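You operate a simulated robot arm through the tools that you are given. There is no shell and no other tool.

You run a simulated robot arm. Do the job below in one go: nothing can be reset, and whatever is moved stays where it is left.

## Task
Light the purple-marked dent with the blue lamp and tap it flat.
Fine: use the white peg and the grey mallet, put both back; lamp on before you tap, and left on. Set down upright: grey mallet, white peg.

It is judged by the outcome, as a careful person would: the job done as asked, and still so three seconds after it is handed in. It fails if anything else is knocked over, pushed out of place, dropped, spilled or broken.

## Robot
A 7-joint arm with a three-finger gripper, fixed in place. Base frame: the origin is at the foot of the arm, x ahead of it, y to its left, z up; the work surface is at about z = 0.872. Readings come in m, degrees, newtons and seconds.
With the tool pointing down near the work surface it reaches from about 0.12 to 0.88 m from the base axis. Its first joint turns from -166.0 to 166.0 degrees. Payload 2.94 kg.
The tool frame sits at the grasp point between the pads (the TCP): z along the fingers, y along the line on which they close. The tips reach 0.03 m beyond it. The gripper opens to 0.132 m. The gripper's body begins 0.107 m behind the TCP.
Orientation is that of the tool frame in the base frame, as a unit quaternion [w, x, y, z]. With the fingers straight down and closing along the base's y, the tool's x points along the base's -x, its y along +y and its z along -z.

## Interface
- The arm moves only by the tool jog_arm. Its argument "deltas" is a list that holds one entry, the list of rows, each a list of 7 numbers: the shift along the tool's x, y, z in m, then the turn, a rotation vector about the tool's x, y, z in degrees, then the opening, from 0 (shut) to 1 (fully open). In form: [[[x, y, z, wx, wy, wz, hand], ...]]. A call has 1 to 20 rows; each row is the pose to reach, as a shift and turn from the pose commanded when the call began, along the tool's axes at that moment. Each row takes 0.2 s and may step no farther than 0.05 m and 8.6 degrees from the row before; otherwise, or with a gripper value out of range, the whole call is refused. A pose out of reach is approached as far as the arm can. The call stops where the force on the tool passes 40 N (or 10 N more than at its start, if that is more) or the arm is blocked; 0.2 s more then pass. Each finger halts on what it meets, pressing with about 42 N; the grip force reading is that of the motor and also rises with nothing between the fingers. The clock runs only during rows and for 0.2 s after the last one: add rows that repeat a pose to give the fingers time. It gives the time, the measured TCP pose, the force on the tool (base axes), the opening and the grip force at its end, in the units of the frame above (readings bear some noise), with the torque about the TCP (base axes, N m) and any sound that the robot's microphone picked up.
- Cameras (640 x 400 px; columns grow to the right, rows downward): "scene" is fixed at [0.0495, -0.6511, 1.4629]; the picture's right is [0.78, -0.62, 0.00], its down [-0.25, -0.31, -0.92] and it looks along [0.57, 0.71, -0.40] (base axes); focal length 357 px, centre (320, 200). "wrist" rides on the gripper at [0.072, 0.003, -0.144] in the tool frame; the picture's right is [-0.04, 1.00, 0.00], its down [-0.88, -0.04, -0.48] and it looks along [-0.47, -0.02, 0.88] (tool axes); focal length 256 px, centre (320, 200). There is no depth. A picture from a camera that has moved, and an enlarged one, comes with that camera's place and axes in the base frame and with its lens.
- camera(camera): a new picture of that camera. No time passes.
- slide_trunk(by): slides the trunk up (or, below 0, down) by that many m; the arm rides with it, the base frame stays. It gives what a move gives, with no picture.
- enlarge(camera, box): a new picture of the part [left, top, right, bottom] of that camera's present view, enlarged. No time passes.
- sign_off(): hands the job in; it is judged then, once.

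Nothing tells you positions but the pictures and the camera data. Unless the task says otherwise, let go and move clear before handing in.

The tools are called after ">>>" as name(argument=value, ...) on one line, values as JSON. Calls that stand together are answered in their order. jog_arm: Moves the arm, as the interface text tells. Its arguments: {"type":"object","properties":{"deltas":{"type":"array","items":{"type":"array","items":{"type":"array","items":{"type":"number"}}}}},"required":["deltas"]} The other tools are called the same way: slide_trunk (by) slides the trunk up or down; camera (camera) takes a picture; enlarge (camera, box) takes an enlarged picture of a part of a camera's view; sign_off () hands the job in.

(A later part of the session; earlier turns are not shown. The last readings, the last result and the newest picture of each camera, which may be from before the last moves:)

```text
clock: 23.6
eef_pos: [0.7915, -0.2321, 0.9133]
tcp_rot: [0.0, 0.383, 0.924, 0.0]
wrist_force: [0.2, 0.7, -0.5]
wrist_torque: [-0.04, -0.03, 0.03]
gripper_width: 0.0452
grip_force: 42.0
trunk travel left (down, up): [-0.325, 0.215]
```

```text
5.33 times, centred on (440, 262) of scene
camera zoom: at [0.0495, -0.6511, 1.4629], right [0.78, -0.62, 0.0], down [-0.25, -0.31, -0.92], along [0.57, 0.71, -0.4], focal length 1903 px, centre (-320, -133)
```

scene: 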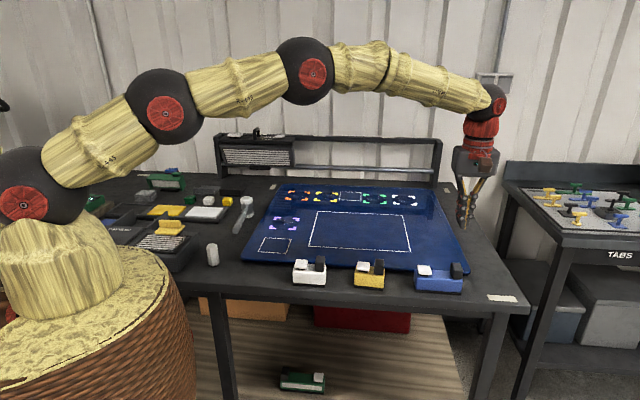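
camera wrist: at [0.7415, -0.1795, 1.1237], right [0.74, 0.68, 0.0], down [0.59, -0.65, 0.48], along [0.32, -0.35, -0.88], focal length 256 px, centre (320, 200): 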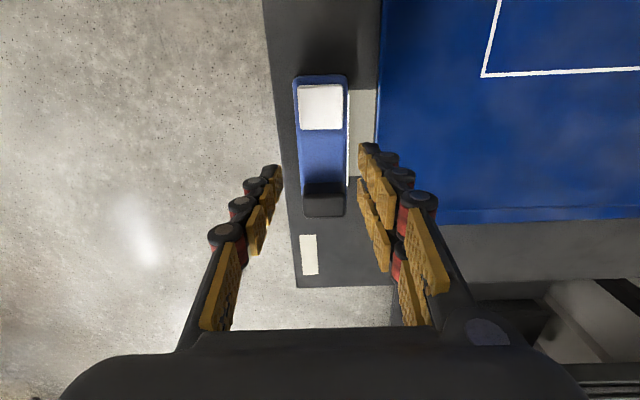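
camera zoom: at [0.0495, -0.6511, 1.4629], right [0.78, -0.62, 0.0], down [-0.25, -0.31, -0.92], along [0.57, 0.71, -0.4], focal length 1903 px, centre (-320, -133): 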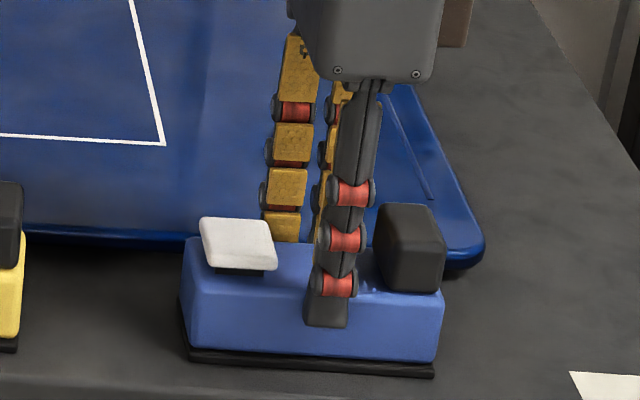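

The body is gripped at 45 mm. I'll lift slowly by 2 cm and check the load.

>>> jog_arm(deltas=[[[0, 0, -0.003, 0, 0, 0, 0.2], [0, 0, -0.006, 0, 0, 0, 0.2], [0, 0, -0.009, 0, 0, 0, 0.2], [0, 0, -0.013, 0, 0, 0, 0.2], [0, 0, -0.017, 0, 0, 0, 0.2], [0, 0, -0.02, 0, 0, 0, 0.2]]])

>>> enlarge(camera="scene", box=[390, 225, 490, 300])

```text
clock: 25.0
eef_pos: [0.7903, -0.2328, 0.9334]
tcp_rot: [-0.001, 0.383, 0.924, 0.0]
wrist_force: [-0.1, 0.4, -3.2]
wrist_torque: [-0.03, 0.02, -0.01]
gripper_width: 0.0453
grip_force: 42.1
trunk travel left (down, up): [-0.325, 0.215]
```

```text
5.33 times, centred on (440, 262) of scene
camera zoom: at [0.0495, -0.6511, 1.4629], right [0.78, -0.62, 0.0], down [-0.25, -0.31, -0.92], along [0.57, 0.71, -0.4], focal length 1903 px, centre (-320, -133)
```

zoom: 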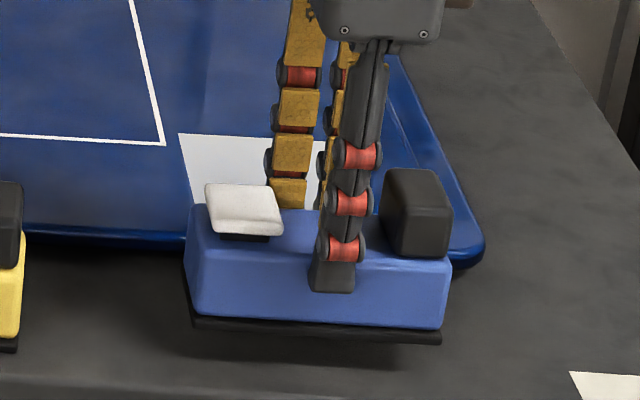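

The lamp is lifted level (about 3.2 N), and its beam shows as a patch reaching about 12 cm in front of the strip. I take the dent centre to be about (0.652, 0.308), so I'll carry the lamp to a hover roughly 6 cm short of the dent, facing it.

>>> jog_arm(deltas=[[[0, 0, -0.03, 0, 0, 0, 0.2], [0.01, 0.004, -0.06, 0, 0, 0, 0.2], [0.03, 0.013, -0.087, 0, 0, 0, 0.2], [0.07, 0.03, -0.087, 0, 0, 0, 0.2], [0.11, 0.047, -0.087, 0, 0, 0, 0.2], [0.15, 0.064, -0.087, 0, 0, 0, 0.2], [0.19, 0.081, -0.087, 0, 0, 0, 0.2], [0.23, 0.098, -0.087, 0, 0, 0, 0.2], [0.27, 0.115, -0.087, 0, 0, 0, 0.2], [0.31, 0.132, -0.087, 0, 0, 0, 0.2], [0.35, 0.149, -0.087, 0, 0, 0, 0.2], [0.39, 0.166, -0.087, 0, 0, 0, 0.2], [0.43, 0.183, -0.087, 0, 0, 0, 0.2], [0.465, 0.199, -0.087, 0, 0, 0, 0.2], [0.478, 0.204, -0.087, 0, 0, 0, 0.2], [0.478, 0.204, -0.087, 0, 0, 0, 0.2]]])

>>> camera(camera="wrist")

>>> camera(camera="scene")

>>> enlarge(camera="scene", box=[230, 170, 350, 260])

```text
clock: 28.4
eef_pos: [0.5982, 0.2511, 1.0192]
tcp_rot: [0.0, 0.383, 0.924, 0.0]
wrist_force: [-0.1, -0.7, -2.8]
wrist_torque: [0.01, 0.0, 0.0]
gripper_width: 0.0453
grip_force: 42.0
trunk travel left (down, up): [-0.325, 0.215]
```

```text
taken
camera wrist: at [0.5482, 0.3034, 1.1638], right [0.74, 0.68, 0.0], down [0.59, -0.65, 0.48], along [0.32, -0.35, -0.88], focal length 256 px, centre (320, 200)
```

wrist: 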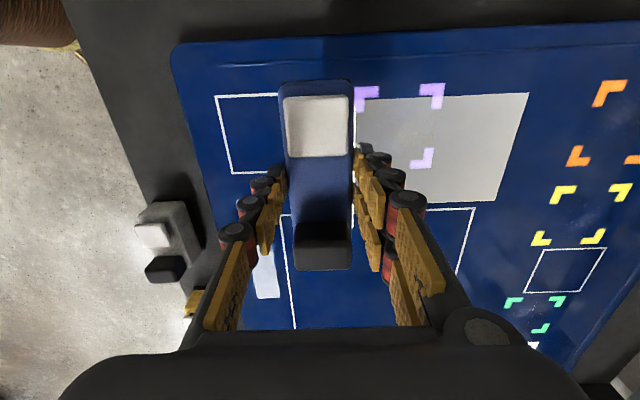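

```text
taken
```

scene: 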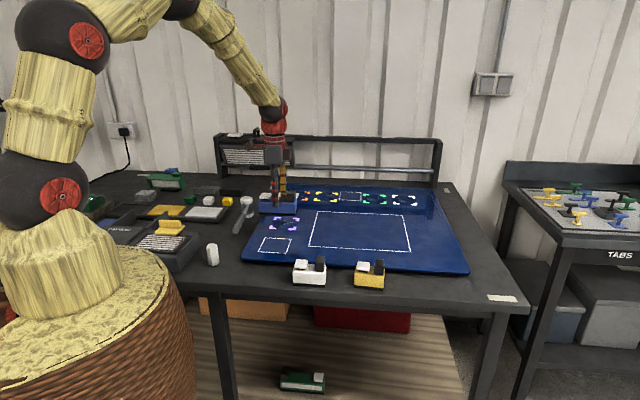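

```text
4.44 times, centred on (290, 215) of scene
camera zoom: at [0.0495, -0.6511, 1.4629], right [0.78, -0.62, 0.0], down [-0.25, -0.31, -0.92], along [0.57, 0.71, -0.4], focal length 1586 px, centre (453, 133)
```

zoom: 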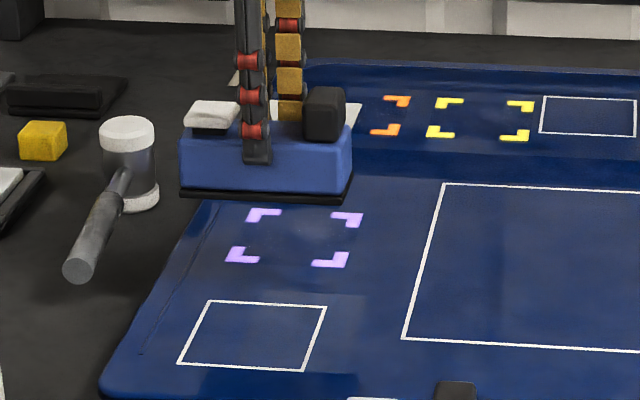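

The beam patch already covers the dent's brackets; I'll nudge the lamp 8 mm toward the panel edge to centre it and lower it to the panel.

>>> jog_arm(deltas=[[[0.008, 0, 0.02, 0, 0, 0, 0.2], [0.008, 0, 0.045, 0, 0, 0, 0.2], [0.008, 0, 0.07, 0, 0, 0, 0.2], [0.008, 0, 0.085, 0, 0, 0, 0.2], [0.008, 0, 0.092, 0, 0, 0, 0.2], [0.008, 0, 0.092, 0, 0, 0, 0.2]]])

>>> enlarge(camera="scene", box=[230, 170, 350, 260])

>>> camera(camera="wrist")

```text
clock: 29.8
eef_pos: [0.5965, 0.2576, 0.9337]
tcp_rot: [0.004, 0.383, 0.924, 0.004]
wrist_force: [-0.6, 0.1, 12.7]
wrist_torque: [0.32, 0.74, 0.14]
gripper_width: 0.0451
grip_force: 41.9
trunk travel left (down, up): [-0.325, 0.215]
stopped in row 6: the force on the tool passed its limit at 40 N (the readings are from after the stop); the commanded pose is now the measured one
```

```text
4.44 times, centred on (290, 215) of scene
camera zoom: at [0.0495, -0.6511, 1.4629], right [0.78, -0.62, 0.0], down [-0.25, -0.31, -0.92], along [0.57, 0.71, -0.4], focal length 1586 px, centre (453, 133)
```

zoom: 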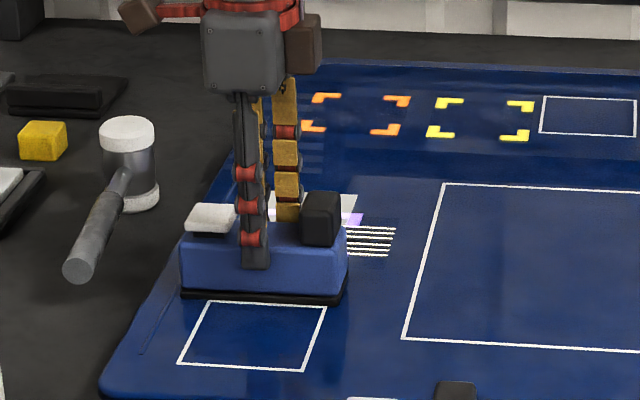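

```text
taken
camera wrist: at [0.5448, 0.3098, 1.0777], right [0.74, 0.68, 0.01], down [0.59, -0.65, 0.48], along [0.33, -0.35, -0.88], focal length 256 px, centre (320, 200)
```

wrist: 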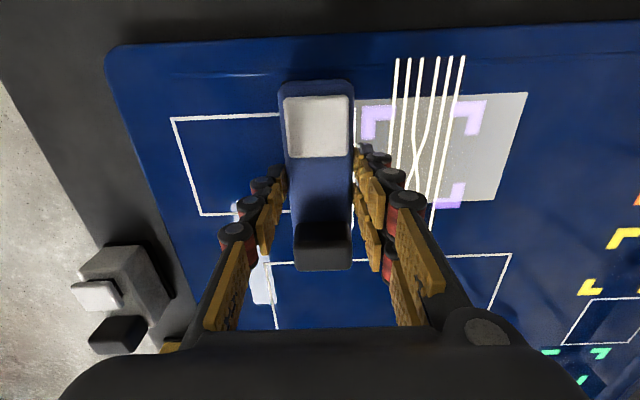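

The lamp has touched down on the panel (a little higher than I estimated), and a line pattern now shows across the dent, pinched at its centre. I'll ease off the pressure and release.

>>> jog_arm(deltas=[[[0, 0, -0.001, 0, 0, 0, 0.34], [0, 0, -0.001, 0, 0, 0, 0.4], [0, 0, -0.001, 0, 0, 0, 0.45], [0, 0, -0.001, 0, 0, 0, 0.45]]])

>>> enlarge(camera="scene", box=[230, 170, 350, 260])

>>> camera(camera="wrist")

```text
clock: 30.8
eef_pos: [0.5949, 0.2592, 0.9323]
tcp_rot: [0.002, 0.383, 0.924, 0.003]
wrist_force: [0.3, -0.1, 0.1]
wrist_torque: [-0.02, -0.02, 0.03]
gripper_width: 0.0595
grip_force: 0.0
trunk travel left (down, up): [-0.325, 0.215]
```

```text
4.44 times, centred on (290, 215) of scene
camera zoom: at [0.0495, -0.6511, 1.4629], right [0.78, -0.62, 0.0], down [-0.25, -0.31, -0.92], along [0.57, 0.71, -0.4], focal length 1586 px, centre (453, 133)
```

zoom: 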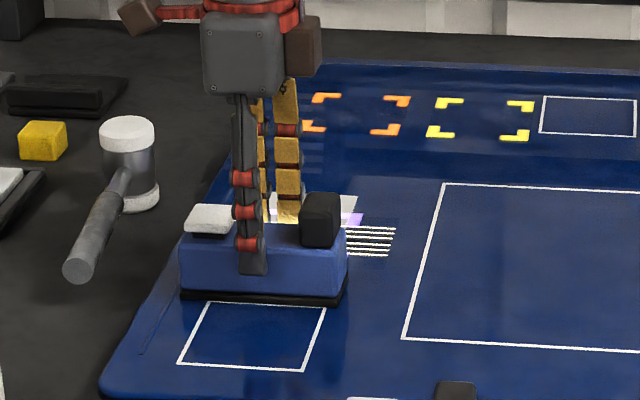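

```text
taken
camera wrist: at [0.5443, 0.3094, 1.0766], right [0.74, 0.68, 0.01], down [0.59, -0.65, 0.48], along [0.33, -0.35, -0.88], focal length 256 px, centre (320, 200)
```

wrist: 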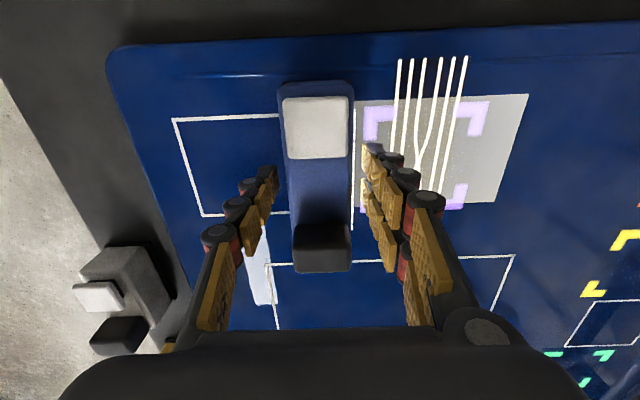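

The lamp stands on the panel, lit and aimed at the dent. I'll rise straight up and inspect.

>>> jog_arm(deltas=[[[0, 0, -0.02, 0, 0, 0, 0.45], [0, 0, -0.05, 0, 0, 0, 0.5], [0, 0, -0.1, 0, 0, 0, 0.6], [0.02, -0.03, -0.14, 0, 0, 0, 0.6], [0.05, -0.06, -0.16, 0, 0, 0, 0.6], [0.05, -0.06, -0.16, 0, 0, 0, 0.6]]])

>>> camera(camera="wrist")

>>> enlarge(camera="wrist", box=[280, 80, 480, 205])

>>> enlarge(camera="scene", box=[190, 180, 310, 270])

```text
refused: row 4 steps farther than a row can; nothing moved
```

```text
taken
camera wrist: at [0.5443, 0.3094, 1.0766], right [0.74, 0.68, 0.01], down [0.59, -0.65, 0.48], along [0.33, -0.35, -0.88], focal length 256 px, centre (320, 200)
```

wrist: 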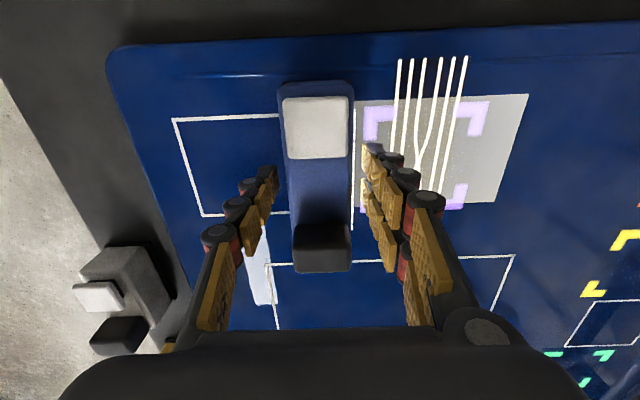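

```text
3.20 times, centred on (380, 142) of wrist
camera zoom: at [0.5443, 0.3094, 1.0766], right [0.74, 0.68, 0.01], down [0.59, -0.65, 0.48], along [0.33, -0.35, -0.88], focal length 819 px, centre (128, 384)
```

zoom: 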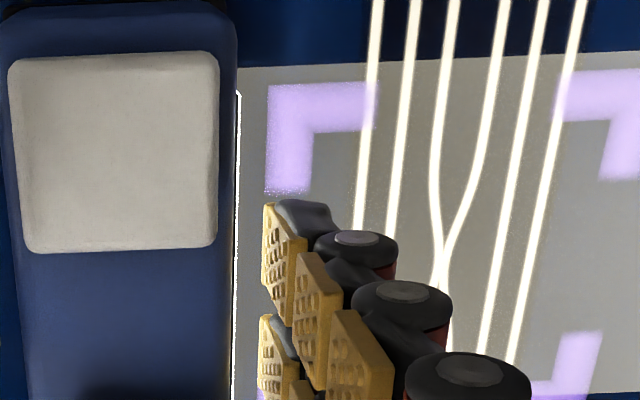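

```text
4.44 times, centred on (250, 225) of scene
camera zoom: at [0.0495, -0.6511, 1.4629], right [0.78, -0.62, 0.0], down [-0.25, -0.31, -0.92], along [0.57, 0.71, -0.4], focal length 1586 px, centre (631, 89)
```

zoom: 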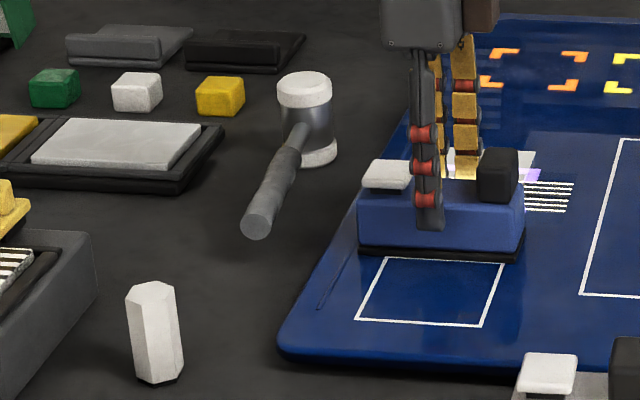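

>>> jog_arm(deltas=[[[0, 0, -0.02, 0, 0, 0, 0.45], [0, 0, -0.05, 0, 0, 0, 0.5], [0, 0, -0.09, 0, 0, 0, 0.6], [0.02, -0.02, -0.12, 0, 0, 0, 0.6], [0.04, -0.04, -0.15, 0, 0, 0, 0.6], [0.06, -0.06, -0.17, 0, 0, 0, 0.6], [0.06, -0.06, -0.17, 0, 0, 0, 0.6]]])

>>> camera(camera="wrist")

>>> enlarge(camera="wrist", box=[280, 80, 480, 205])

>>> enlarge(camera="scene", box=[190, 180, 310, 270])

```text
clock: 32.4
eef_pos: [0.5084, 0.2583, 1.1007]
tcp_rot: [0.002, 0.384, 0.924, 0.003]
wrist_force: [0.6, 0.0, -0.6]
wrist_torque: [0.04, 0.02, 0.02]
gripper_width: 0.0794
grip_force: 0.2
trunk travel left (down, up): [-0.325, 0.215]
```

```text
taken
camera wrist: at [0.4585, 0.3098, 1.2455], right [0.74, 0.68, 0.01], down [0.59, -0.65, 0.48], along [0.33, -0.35, -0.88], focal length 256 px, centre (320, 200)
```

wrist: 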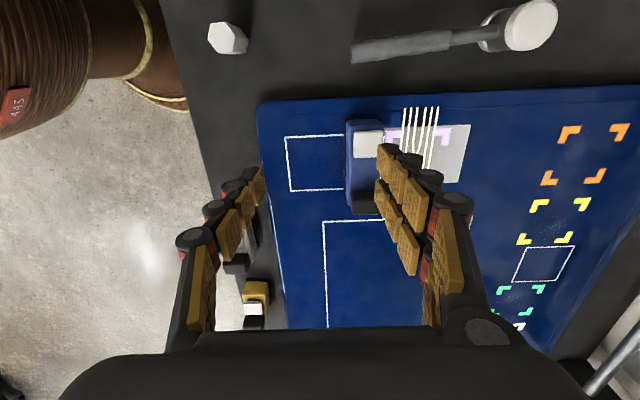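

```text
3.20 times, centred on (380, 142) of wrist
camera zoom: at [0.4585, 0.3098, 1.2455], right [0.74, 0.68, 0.01], down [0.59, -0.65, 0.48], along [0.33, -0.35, -0.88], focal length 819 px, centre (128, 384)
```

zoom: 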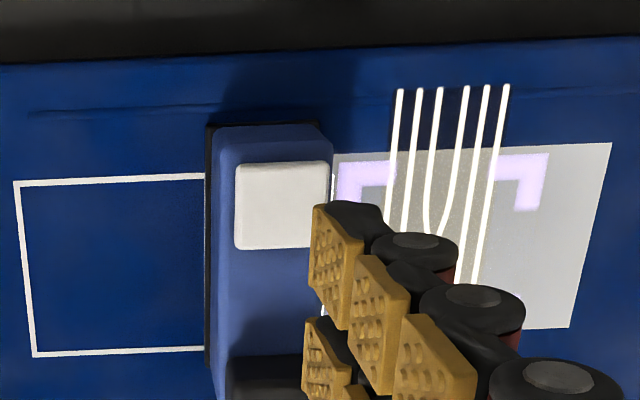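

```text
4.44 times, centred on (250, 225) of scene
camera zoom: at [0.0495, -0.6511, 1.4629], right [0.78, -0.62, 0.0], down [-0.25, -0.31, -0.92], along [0.57, 0.71, -0.4], focal length 1586 px, centre (631, 89)
```

zoom: 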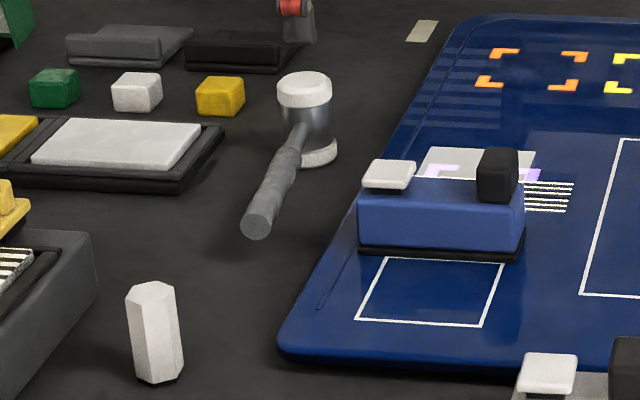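

The lamp is placed and lit with the beam over the dent. Next is the peg, so I'll zoom on its hexagon orientation.

>>> enlarge(camera="wrist", box=[190, 0, 290, 70])

>>> enlarge(camera="scene", box=[190, 230, 240, 275])

>>> enlarge(camera="wrist", box=[340, 0, 570, 80])

```text
5.71 times, centred on (240, 35) of wrist
camera zoom: at [0.4585, 0.3098, 1.2455], right [0.74, 0.68, 0.01], down [0.59, -0.65, 0.48], along [0.33, -0.35, -0.88], focal length 1463 px, centre (777, 1143)
```

zoom: 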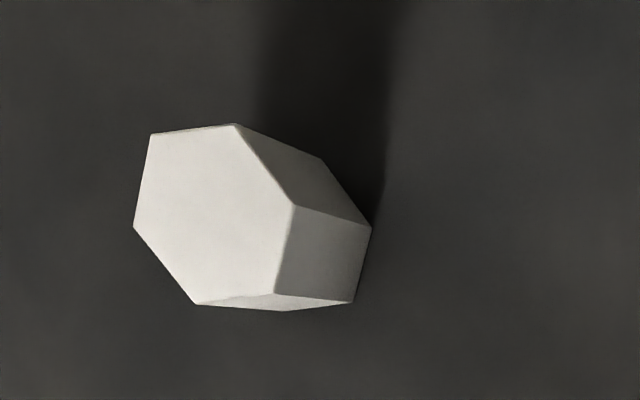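

```text
8.89 times, centred on (215, 252) of scene
camera zoom: at [0.0495, -0.6511, 1.4629], right [0.78, -0.62, 0.0], down [-0.25, -0.31, -0.92], along [0.57, 0.71, -0.4], focal length 3172 px, centre (1253, -267)
```

zoom: 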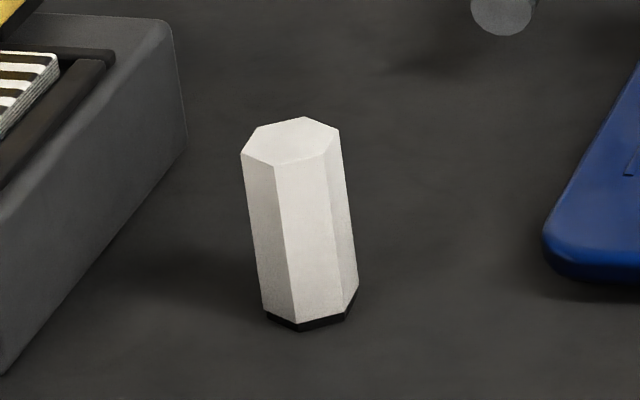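

```text
2.78 times, centred on (455, 40) of wrist
camera zoom: at [0.4585, 0.3098, 1.2455], right [0.74, 0.68, 0.01], down [0.59, -0.65, 0.48], along [0.33, -0.35, -0.88], focal length 712 px, centre (-56, 645)
```

zoom: 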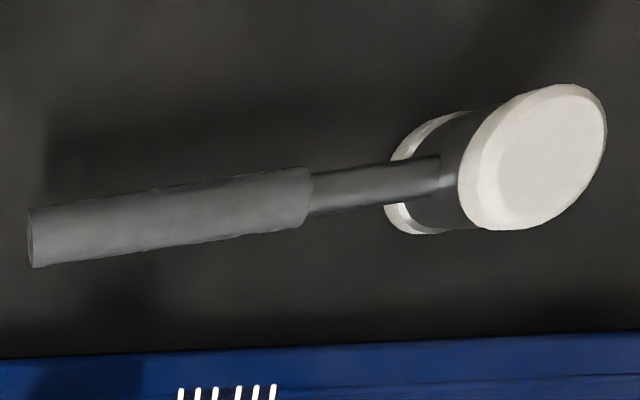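

The peg is a hexagonal prism standing upright near (0.356, 0.235), about 64 mm tall, with flats roughly facing the -45° direction. I'll level the tool, move over the peg and turn the gripper to face those flats.

>>> jog_arm(deltas=[[[0, 0, 0, 0.41, 0.07, 0, 0.6], [0.023, -0.031, 0, 0.41, 0.07, 0, 0.6], [0.046, -0.062, 0, 0.41, 0.07, 0, 0.6], [0.069, -0.093, 0, 0.41, 0.07, 0, 0.6], [0.09, -0.124, 0, 0.41, 0.07, 0, 0.6], [0.09, -0.124, 0, 0.41, 0.07, 0, 0.6]]])

>>> jog_arm(deltas=[[[0, 0, 0, 0, 0, -8.4, 0.6], [0, 0, 0, 0, 0, -16.8, 0.6], [0, 0, 0, 0, 0, -25.2, 0.6], [0, 0, 0, 0, 0, -33.6, 0.6], [0, 0, 0, 0, 0, -42, 0.6], [0, 0, 0, 0, 0, -50.4, 0.6], [0, 0, 0, 0, 0, -58.8, 0.6], [0, 0, 0, 0, 0, -67.2, 0.6], [0, 0, 0, 0, 0, -75.6, 0.6], [0, 0, 0, 0, 0, -84, 0.6], [0, 0, 0, 0, 0, -90, 0.6], [0, 0, 0, 0, 0, -90, 0.6]]])

>>> camera(camera="wrist")

>>> camera(camera="scene")

```text
clock: 33.8
eef_pos: [0.3578, 0.2327, 1.1018]
tcp_rot: [0.0, 0.383, 0.924, -0.001]
wrist_force: [-0.7, 0.1, 0.7]
wrist_torque: [-0.04, -0.01, 0.03]
gripper_width: 0.0791
grip_force: 0.0
trunk travel left (down, up): [-0.325, 0.215]
```

```text
clock: 36.4
eef_pos: [0.3577, 0.2343, 1.1006]
tcp_rot: [0.0, -0.383, 0.924, -0.001]
wrist_force: [0.5, -0.2, -0.2]
wrist_torque: [0.0, -0.02, 0.02]
gripper_width: 0.0794
grip_force: 0.0
trunk travel left (down, up): [-0.325, 0.215]
```

```text
taken
camera wrist: at [0.3036, 0.1837, 1.2453], right [-0.68, 0.74, 0.0], down [0.65, 0.6, 0.47], along [0.35, 0.32, -0.88], focal length 256 px, centre (320, 200)
```

wrist: 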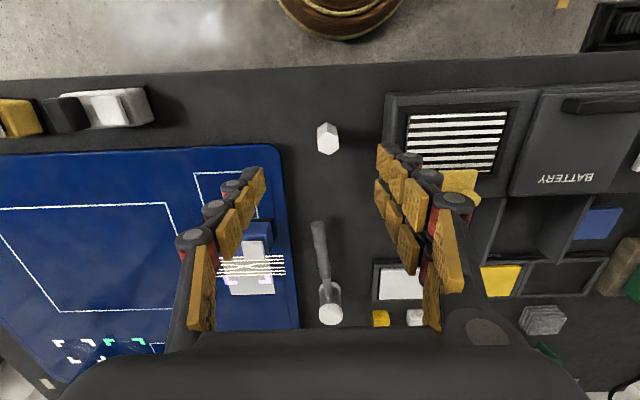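

```text
taken
```

scene: 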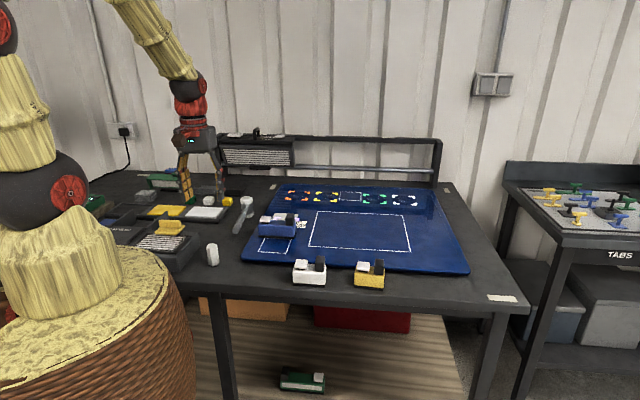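

>>> enlarge(camera="wrist", box=[280, 100, 380, 170])

>>> enlarge(camera="wrist", box=[240, 190, 400, 330])

```text
5.71 times, centred on (330, 135) of wrist
camera zoom: at [0.3036, 0.1837, 1.2453], right [-0.68, 0.74, 0.0], down [0.65, 0.6, 0.47], along [0.35, 0.32, -0.88], focal length 1463 px, centre (263, 571)
```

zoom: 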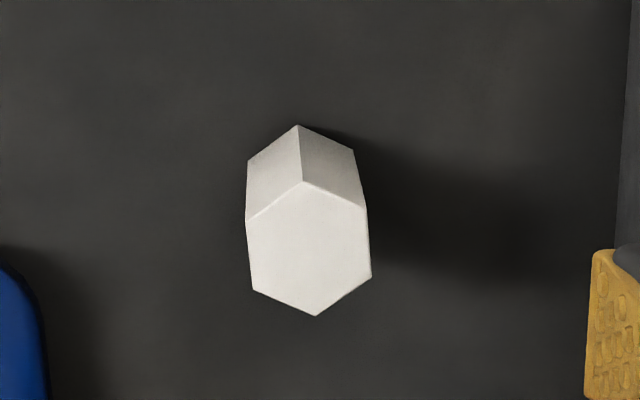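

```text
2.86 times, centred on (320, 260) of wrist
camera zoom: at [0.3036, 0.1837, 1.2453], right [-0.68, 0.74, 0.0], down [0.65, 0.6, 0.47], along [0.35, 0.32, -0.88], focal length 731 px, centre (320, 29)
```

zoom: 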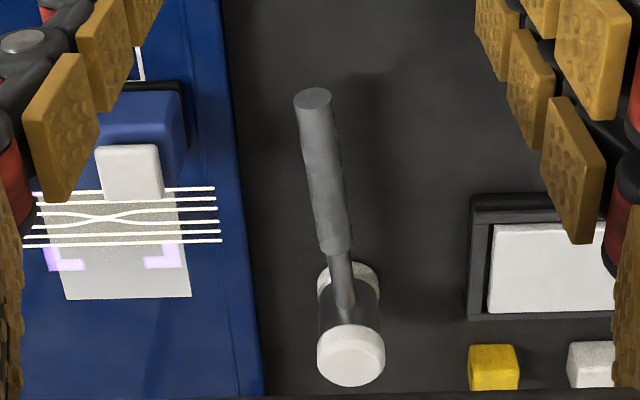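

The peg's flats face the gripper to within about 2.5°. I'll correct the yaw and come lower for a finer look.

>>> jog_arm(deltas=[[[-0.005, 0.004, 0.02, 0, 0, -2.5, 0.6], [-0.0096, 0.007, 0.05, 0, 0, -2.5, 0.6], [-0.0096, 0.007, 0.08, 0, 0, -2.5, 0.6], [-0.0096, 0.007, 0.08, 0, 0, -2.5, 0.6]]])

>>> camera(camera="wrist")

>>> enlarge(camera="scene", box=[160, 190, 260, 275])

```text
clock: 37.4
eef_pos: [0.3595, 0.2452, 1.0207]
tcp_rot: [0.0, -0.403, 0.915, -0.001]
wrist_force: [0.3, -0.5, 0.4]
wrist_torque: [-0.05, 0.0, 0.01]
gripper_width: 0.079
grip_force: 0.1
trunk travel left (down, up): [-0.325, 0.215]
```

```text
taken
camera wrist: at [0.3068, 0.1931, 1.1656], right [-0.71, 0.71, 0.0], down [0.62, 0.62, 0.47], along [0.34, 0.34, -0.88], focal length 256 px, centre (320, 200)
```

wrist: 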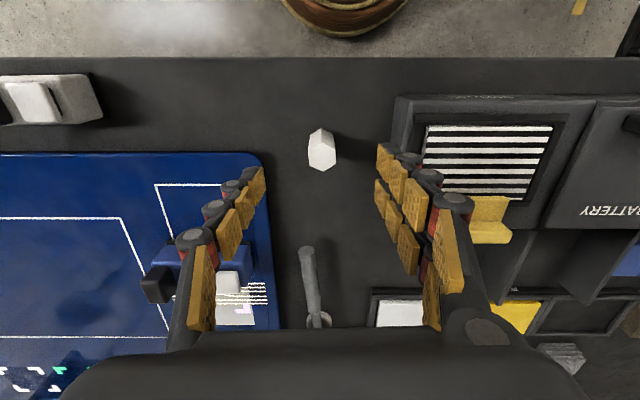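

```text
4.71 times, centred on (210, 232) of scene
camera zoom: at [0.0495, -0.6511, 1.4629], right [0.78, -0.62, 0.0], down [-0.25, -0.31, -0.92], along [0.57, 0.71, -0.4], focal length 1680 px, centre (838, 47)
```

zoom: 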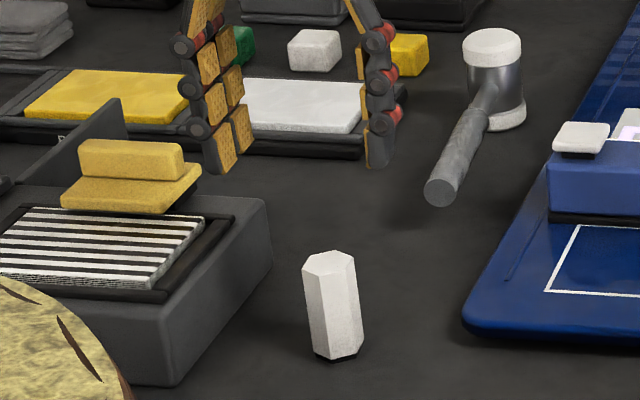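

The two cameras disagree by about a centimetre along one axis, so I'll shift 5 mm, descend to just above the peg's top, and compare the tips to the peg directly.

>>> jog_arm(deltas=[[[0, -0.003, 0.015, 0, 0, 0, 0.6], [0, -0.005, 0.03, 0, 0, 0, 0.6], [0, -0.005, 0.04, 0, 0, 0, 0.6], [0, -0.005, 0.04, 0, 0, 0, 0.6]]])

>>> enlarge(camera="wrist", box=[220, 100, 420, 225])

>>> enlarge(camera="scene", box=[170, 200, 260, 275])

```text
clock: 38.4
eef_pos: [0.3623, 0.2416, 0.9806]
tcp_rot: [-0.002, -0.403, 0.915, -0.002]
wrist_force: [-0.2, -0.3, -0.2]
wrist_torque: [0.03, -0.01, 0.0]
gripper_width: 0.0795
grip_force: 0.0
trunk travel left (down, up): [-0.325, 0.215]
```

```text
3.20 times, centred on (320, 162) of wrist
camera zoom: at [0.3107, 0.1898, 1.1256], right [-0.71, 0.71, 0.0], down [0.62, 0.62, 0.47], along [0.34, 0.33, -0.88], focal length 819 px, centre (320, 320)
```

zoom: 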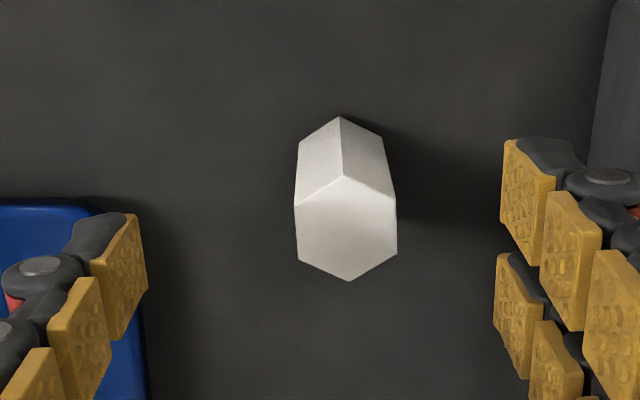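

```text
5.33 times, centred on (215, 238) of scene
camera zoom: at [0.0495, -0.6511, 1.4629], right [0.78, -0.62, 0.0], down [-0.25, -0.31, -0.92], along [0.57, 0.71, -0.4], focal length 1903 px, centre (880, 0)
```

zoom: 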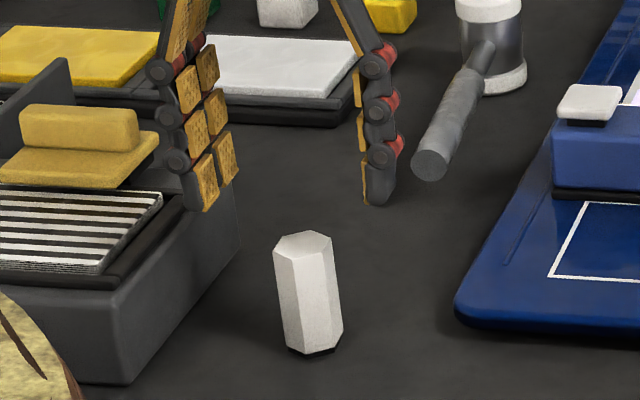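

Both views' offsets cancel out, so the gripper is centred on the peg within a few millimetres. I'll narrow the opening, descend around it and close.

>>> jog_arm(deltas=[[[0, 0, 0.0, 0, 0, 0, 0.5], [0, 0, 0.015, 0, 0, 0, 0.5], [0, 0, 0.03, 0, 0, 0, 0.5], [0, 0, 0.045, 0, 0, 0, 0.5], [0, 0, 0.06, 0, 0, 0, 0.5], [0, 0, 0.068, 0, 0, 0, 0.5], [0, 0, 0.068, 0, 0, 0, 0.5]]])

>>> enlarge(camera="wrist", box=[220, 100, 420, 225])

>>> enlarge(camera="scene", box=[170, 200, 260, 275])

```text
clock: 40.0
eef_pos: [0.3631, 0.2413, 0.913]
tcp_rot: [-0.002, -0.403, 0.915, -0.001]
wrist_force: [0.1, -0.5, -0.1]
wrist_torque: [-0.02, 0.0, 0.01]
gripper_width: 0.0658
grip_force: 0.0
trunk travel left (down, up): [-0.325, 0.215]
```

```text
3.20 times, centred on (320, 162) of wrist
camera zoom: at [0.3105, 0.1893, 1.0571], right [-0.71, 0.71, 0.0], down [0.62, 0.62, 0.47], along [0.34, 0.33, -0.88], focal length 819 px, centre (320, 320)
```

zoom: 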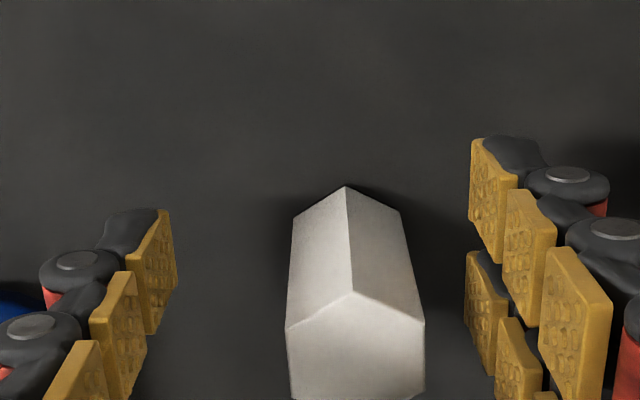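

```text
5.33 times, centred on (215, 238) of scene
camera zoom: at [0.0495, -0.6511, 1.4629], right [0.78, -0.62, 0.0], down [-0.25, -0.31, -0.92], along [0.57, 0.71, -0.4], focal length 1903 px, centre (880, 0)
```

zoom: 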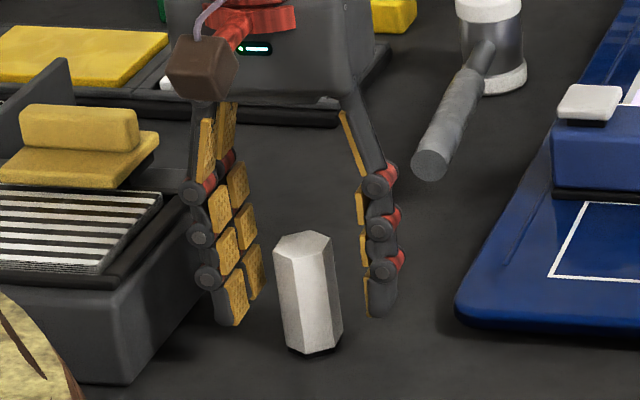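

Centred in both views. Closing on the peg and lifting slightly.

>>> jog_arm(deltas=[[[0, 0, 0, 0, 0, 0, 0.35], [0, 0, 0, 0, 0, 0, 0.2], [0, 0, 0, 0, 0, 0, 0.1], [0, 0, 0, 0, 0, 0, 0.1], [0, 0, 0, 0, 0, 0, 0.1]]])

>>> enlarge(camera="wrist", box=[220, 100, 420, 225])

>>> enlarge(camera="scene", box=[170, 200, 260, 275])

```text
clock: 41.2
eef_pos: [0.3627, 0.2417, 0.9128]
tcp_rot: [0.0, -0.403, 0.915, -0.001]
wrist_force: [0.1, 0.1, 0.5]
wrist_torque: [-0.02, 0.01, -0.04]
gripper_width: 0.0272
grip_force: 32.8
trunk travel left (down, up): [-0.325, 0.215]
```

```text
3.20 times, centred on (320, 162) of wrist
camera zoom: at [0.3106, 0.1894, 1.0572], right [-0.71, 0.71, 0.0], down [0.62, 0.62, 0.47], along [0.34, 0.33, -0.88], focal length 819 px, centre (320, 320)
```

zoom: 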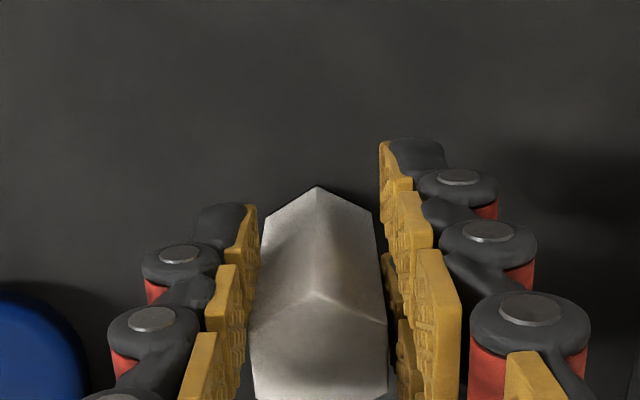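

```text
5.33 times, centred on (215, 238) of scene
camera zoom: at [0.0495, -0.6511, 1.4629], right [0.78, -0.62, 0.0], down [-0.25, -0.31, -0.92], along [0.57, 0.71, -0.4], focal length 1903 px, centre (880, 0)
```

zoom: 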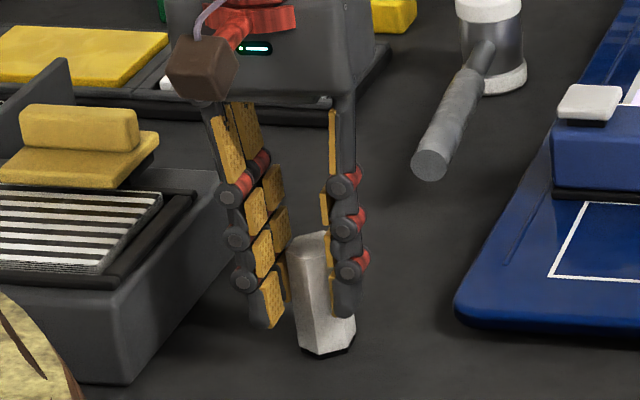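

The peg is held (27 mm across flats); it shifted about 8 mm as the fingers closed, which tells me the wrist camera is the one to trust and that its home is about (0.359, 0.249). I'll lift and carry it to a hover over the dent.

>>> jog_arm(deltas=[[[0, 0, -0.005, 0, 0, 0, 0.1], [0, 0, -0.02, 0, 0, 0, 0.1], [0, 0, -0.05, 0, 0, 0, 0.1], [0, 0, -0.09, 0, 0, 0, 0.1], [0, 0, -0.13, 0, 0, 0, 0.1], [-0.034, -0.023, -0.137, 0, 0, 0, 0.1], [-0.068, -0.046, -0.137, 0, 0, 0, 0.1], [-0.102, -0.069, -0.137, 0, 0, 0, 0.1], [-0.136, -0.093, -0.137, 0, 0, 0, 0.1], [-0.17, -0.116, -0.137, 0, 0, 0, 0.1], [-0.205, -0.139, -0.137, 0, 0, 0, 0.1], [-0.24, -0.163, -0.137, 0, 0, 0, 0.1], [-0.24, -0.163, -0.137, 0, 0, 0, 0.1]]])

>>> camera(camera="wrist")

>>> enlarge(camera="wrist", box=[240, 100, 400, 220])

>>> enlarge(camera="scene", box=[230, 170, 350, 260])

```text
clock: 44.0
eef_pos: [0.6453, 0.3073, 1.0491]
tcp_rot: [-0.001, -0.402, 0.915, -0.001]
wrist_force: [-0.9, 0.1, -1.6]
wrist_torque: [0.01, 0.0, -0.01]
gripper_width: 0.0269
grip_force: 42.2
trunk travel left (down, up): [-0.325, 0.215]
```

```text
taken
camera wrist: at [0.5945, 0.2559, 1.1939], right [-0.71, 0.71, 0.0], down [0.62, 0.62, 0.47], along [0.34, 0.34, -0.88], focal length 256 px, centre (320, 200)
```

wrist: 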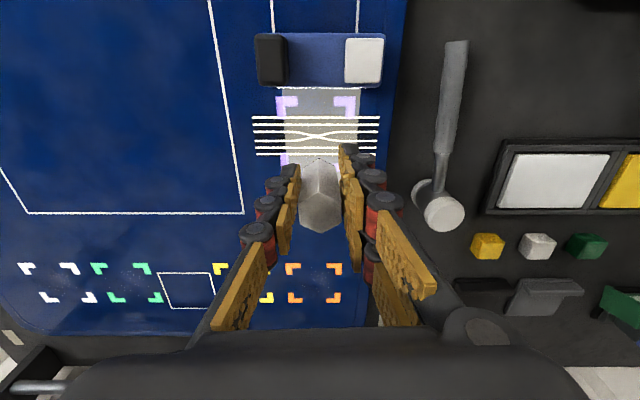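

```text
3.33 times, centred on (320, 160) of wrist
camera zoom: at [0.5945, 0.2559, 1.1939], right [-0.71, 0.71, 0.0], down [0.62, 0.62, 0.47], along [0.34, 0.34, -0.88], focal length 853 px, centre (320, 333)
```

zoom: 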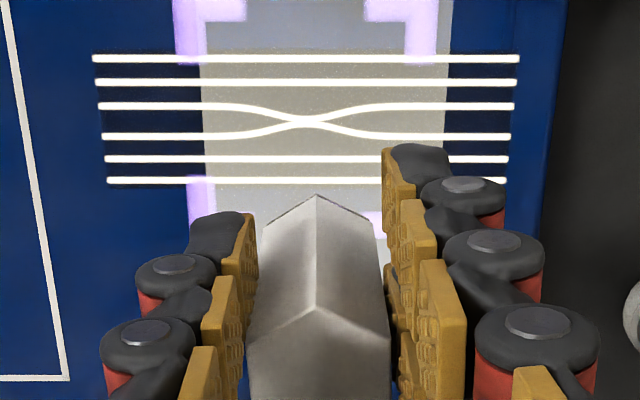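

```text
4.44 times, centred on (290, 215) of scene
camera zoom: at [0.0495, -0.6511, 1.4629], right [0.78, -0.62, 0.0], down [-0.25, -0.31, -0.92], along [0.57, 0.71, -0.4], focal length 1586 px, centre (453, 133)
```

zoom: 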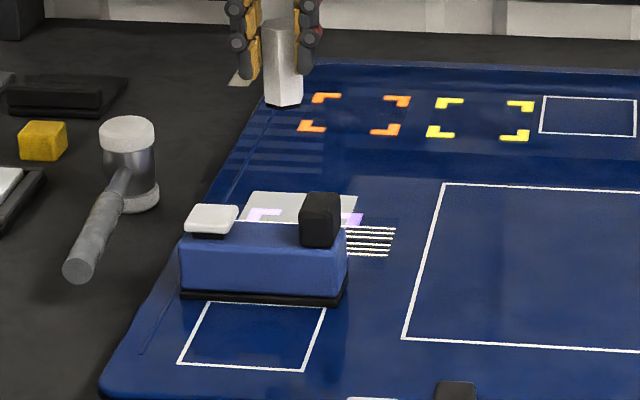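

The pinch point gives a precise dent centre of about (0.6505, 0.307). I'll shift 4 mm and lower the peg to just above the panel.

>>> jog_arm(deltas=[[[0, -0.004, 0.02, 0, 0, 0, 0.1], [0, -0.004, 0.045, 0, 0, 0, 0.1], [0, -0.004, 0.07, 0, 0, 0, 0.1], [0, -0.004, 0.09, 0, 0, 0, 0.1], [0, -0.004, 0.102, 0, 0, 0, 0.1], [0, -0.004, 0.108, 0, 0, 0, 0.1], [0, -0.004, 0.108, 0, 0, 0, 0.1]]])

>>> enlarge(camera="wrist", box=[240, 80, 400, 200])

>>> enlarge(camera="scene", box=[250, 190, 330, 250])

```text
clock: 45.6
eef_pos: [0.6486, 0.3048, 0.942]
tcp_rot: [0.0, -0.404, 0.915, -0.001]
wrist_force: [0.4, -0.3, -0.2]
wrist_torque: [-0.01, -0.01, -0.03]
gripper_width: 0.0269
grip_force: 42.3
trunk travel left (down, up): [-0.325, 0.215]
```

```text
3.33 times, centred on (320, 140) of wrist
camera zoom: at [0.5967, 0.2534, 1.0856], right [-0.71, 0.71, 0.0], down [0.62, 0.62, 0.47], along [0.34, 0.34, -0.88], focal length 853 px, centre (320, 400)
```

zoom: 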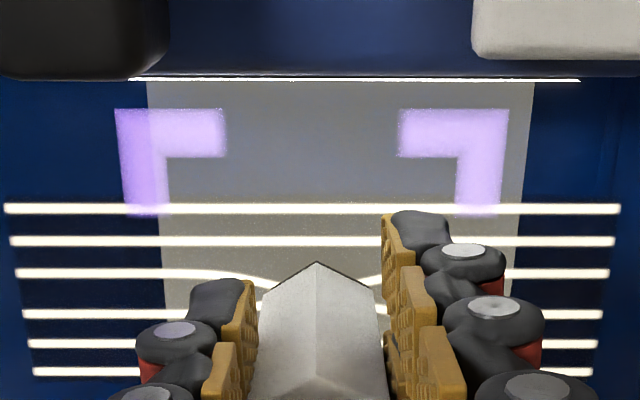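

```text
6.67 times, centred on (290, 220) of scene
camera zoom: at [0.0495, -0.6511, 1.4629], right [0.78, -0.62, 0.0], down [-0.25, -0.31, -0.92], along [0.57, 0.71, -0.4], focal length 2379 px, centre (520, 67)
```

zoom: 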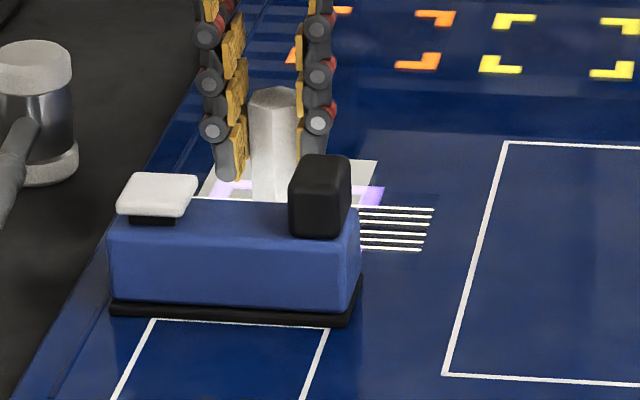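

The peg is nearly over the pinch; I'll correct 3 mm and lower slowly until it touches.

>>> jog_arm(deltas=[[[0.003, -0.0014, 0.003, 0, 0, 0, 0.1], [0.003, -0.0014, 0.005, 0, 0, 0, 0.1], [0.003, -0.0014, 0.007, 0, 0, 0, 0.1], [0.003, -0.0014, 0.007, 0, 0, 0, 0.1]]])

>>> enlarge(camera="wrist", box=[240, 80, 400, 200])

```text
clock: 46.6
eef_pos: [0.648, 0.3018, 0.9356]
tcp_rot: [0.0, -0.402, 0.915, -0.001]
wrist_force: [0.0, -0.2, 0.5]
wrist_torque: [0.01, 0.03, 0.0]
gripper_width: 0.0269
grip_force: 41.6
trunk travel left (down, up): [-0.325, 0.215]
```

```text
3.33 times, centred on (320, 140) of wrist
camera zoom: at [0.5957, 0.2501, 1.0792], right [-0.71, 0.71, 0.0], down [0.62, 0.62, 0.47], along [0.34, 0.34, -0.88], focal length 853 px, centre (320, 400)
```

zoom: 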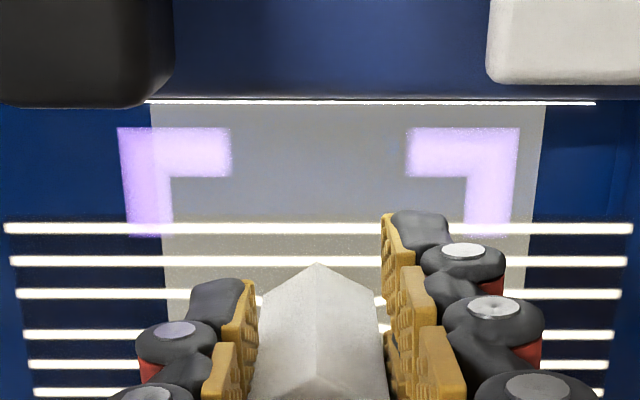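

Aligned within a millimetre. Lowering to contact in small steps.

>>> jog_arm(deltas=[[[0, 0, 0.001, 0, 0, 0, 0.1], [0, 0, 0.002, 0, 0, 0, 0.1], [0, 0, 0.003, 0, 0, 0, 0.1], [0, 0, 0.003, 0, 0, 0, 0.1]]])

```text
clock: 47.6
eef_pos: [0.6482, 0.3022, 0.9348]
tcp_rot: [0.002, -0.402, 0.916, 0.0]
wrist_force: [-2.3, -4.0, 23.2]
wrist_torque: [0.01, 0.01, 0.06]
gripper_width: 0.0266
grip_force: 41.9
trunk travel left (down, up): [-0.325, 0.215]
```

The peg is on the panel. I'll relieve the pressure and open gently.

>>> jog_arm(deltas=[[[0, 0, -0.0015, 0, 0, 0, 0.1], [0, 0, -0.002, 0, 0, 0, 0.2], [0, 0, -0.002, 0, 0, 0, 0.25], [0, 0, -0.002, 0, 0, 0, 0.35], [0, 0, -0.002, 0, 0, 0, 0.45], [0, 0, -0.002, 0, 0, 0, 0.45]]])

>>> enlarge(camera="wrist", box=[240, 80, 400, 200])

>>> enlarge(camera="scene", box=[250, 190, 330, 250])

```text
clock: 49.0
eef_pos: [0.6473, 0.3019, 0.9349]
tcp_rot: [0.0, -0.402, 0.915, -0.001]
wrist_force: [1.1, 0.1, -0.2]
wrist_torque: [0.01, -0.01, 0.0]
gripper_width: 0.0596
grip_force: 0.1
trunk travel left (down, up): [-0.325, 0.215]
```

```text
3.33 times, centred on (320, 140) of wrist
camera zoom: at [0.5956, 0.2505, 1.078], right [-0.71, 0.71, 0.0], down [0.62, 0.62, 0.47], along [0.34, 0.33, -0.88], focal length 853 px, centre (320, 400)
```

zoom: 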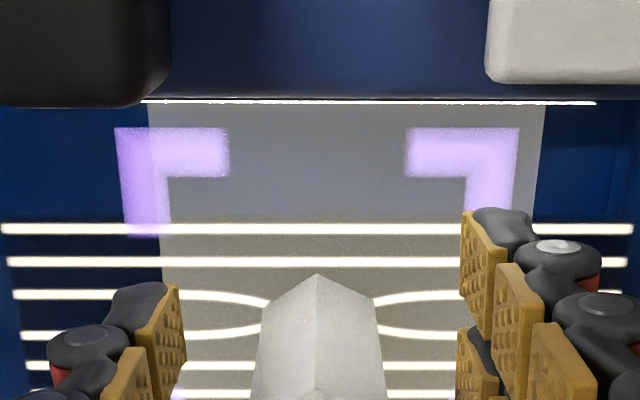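

```text
6.67 times, centred on (290, 220) of scene
camera zoom: at [0.0495, -0.6511, 1.4629], right [0.78, -0.62, 0.0], down [-0.25, -0.31, -0.92], along [0.57, 0.71, -0.4], focal length 2379 px, centre (520, 67)
```

zoom: 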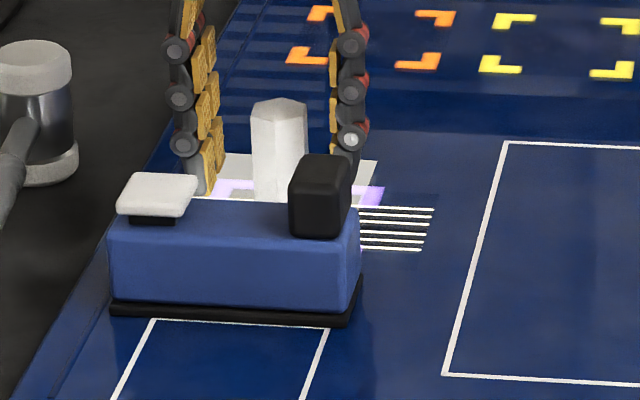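

The peg stands on the dent's pinch point. I'll rise clear and look over the mallet.

>>> jog_arm(deltas=[[[0, 0, -0.02, 0, 0, 0, 0.45], [0, 0, -0.05, 0, 0, 0, 0.45], [0, 0, -0.09, 0, 0, 0, 0.45], [0, 0, -0.13, 0, 0, 0, 0.45], [0.0, 0.03, -0.16, 0, 0, 0, 0.45], [0.02, 0.07, -0.16, 0, 0, 0, 0.45], [0.04, 0.11, -0.16, 0, 0, 0, 0.45], [0.06, 0.14, -0.16, 0, 0, 0, 0.45], [0.06, 0.14, -0.16, 0, 0, 0, 0.45]]])

>>> camera(camera="wrist")

>>> camera(camera="scene")

>>> enlarge(camera="scene", box=[200, 180, 320, 260])

```text
clock: 51.0
eef_pos: [0.5037, 0.3535, 1.0931]
tcp_rot: [-0.001, -0.403, 0.915, -0.002]
wrist_force: [0.8, -0.3, -0.7]
wrist_torque: [0.0, -0.01, 0.02]
gripper_width: 0.0593
grip_force: 0.1
trunk travel left (down, up): [-0.325, 0.215]
```

```text
taken
camera wrist: at [0.4513, 0.3012, 1.2373], right [-0.71, 0.71, 0.0], down [0.62, 0.62, 0.47], along [0.34, 0.33, -0.88], focal length 256 px, centre (320, 200)
```

wrist: 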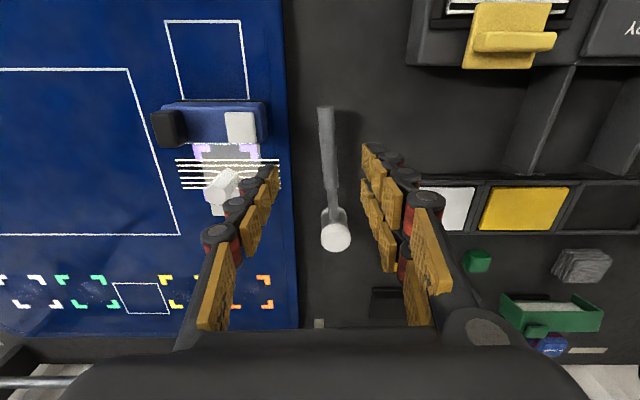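

```text
taken
```

scene: 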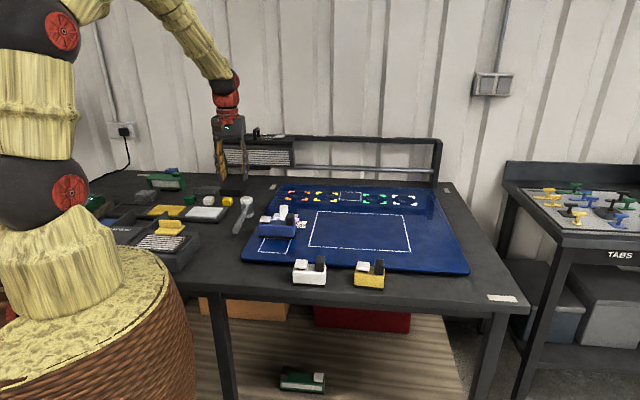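

```text
5.00 times, centred on (260, 220) of scene
camera zoom: at [0.0495, -0.6511, 1.4629], right [0.78, -0.62, 0.0], down [-0.25, -0.31, -0.92], along [0.57, 0.71, -0.4], focal length 1784 px, centre (620, 100)
```

zoom: 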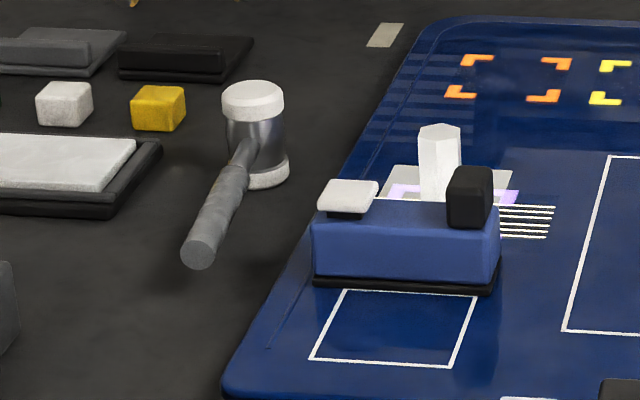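

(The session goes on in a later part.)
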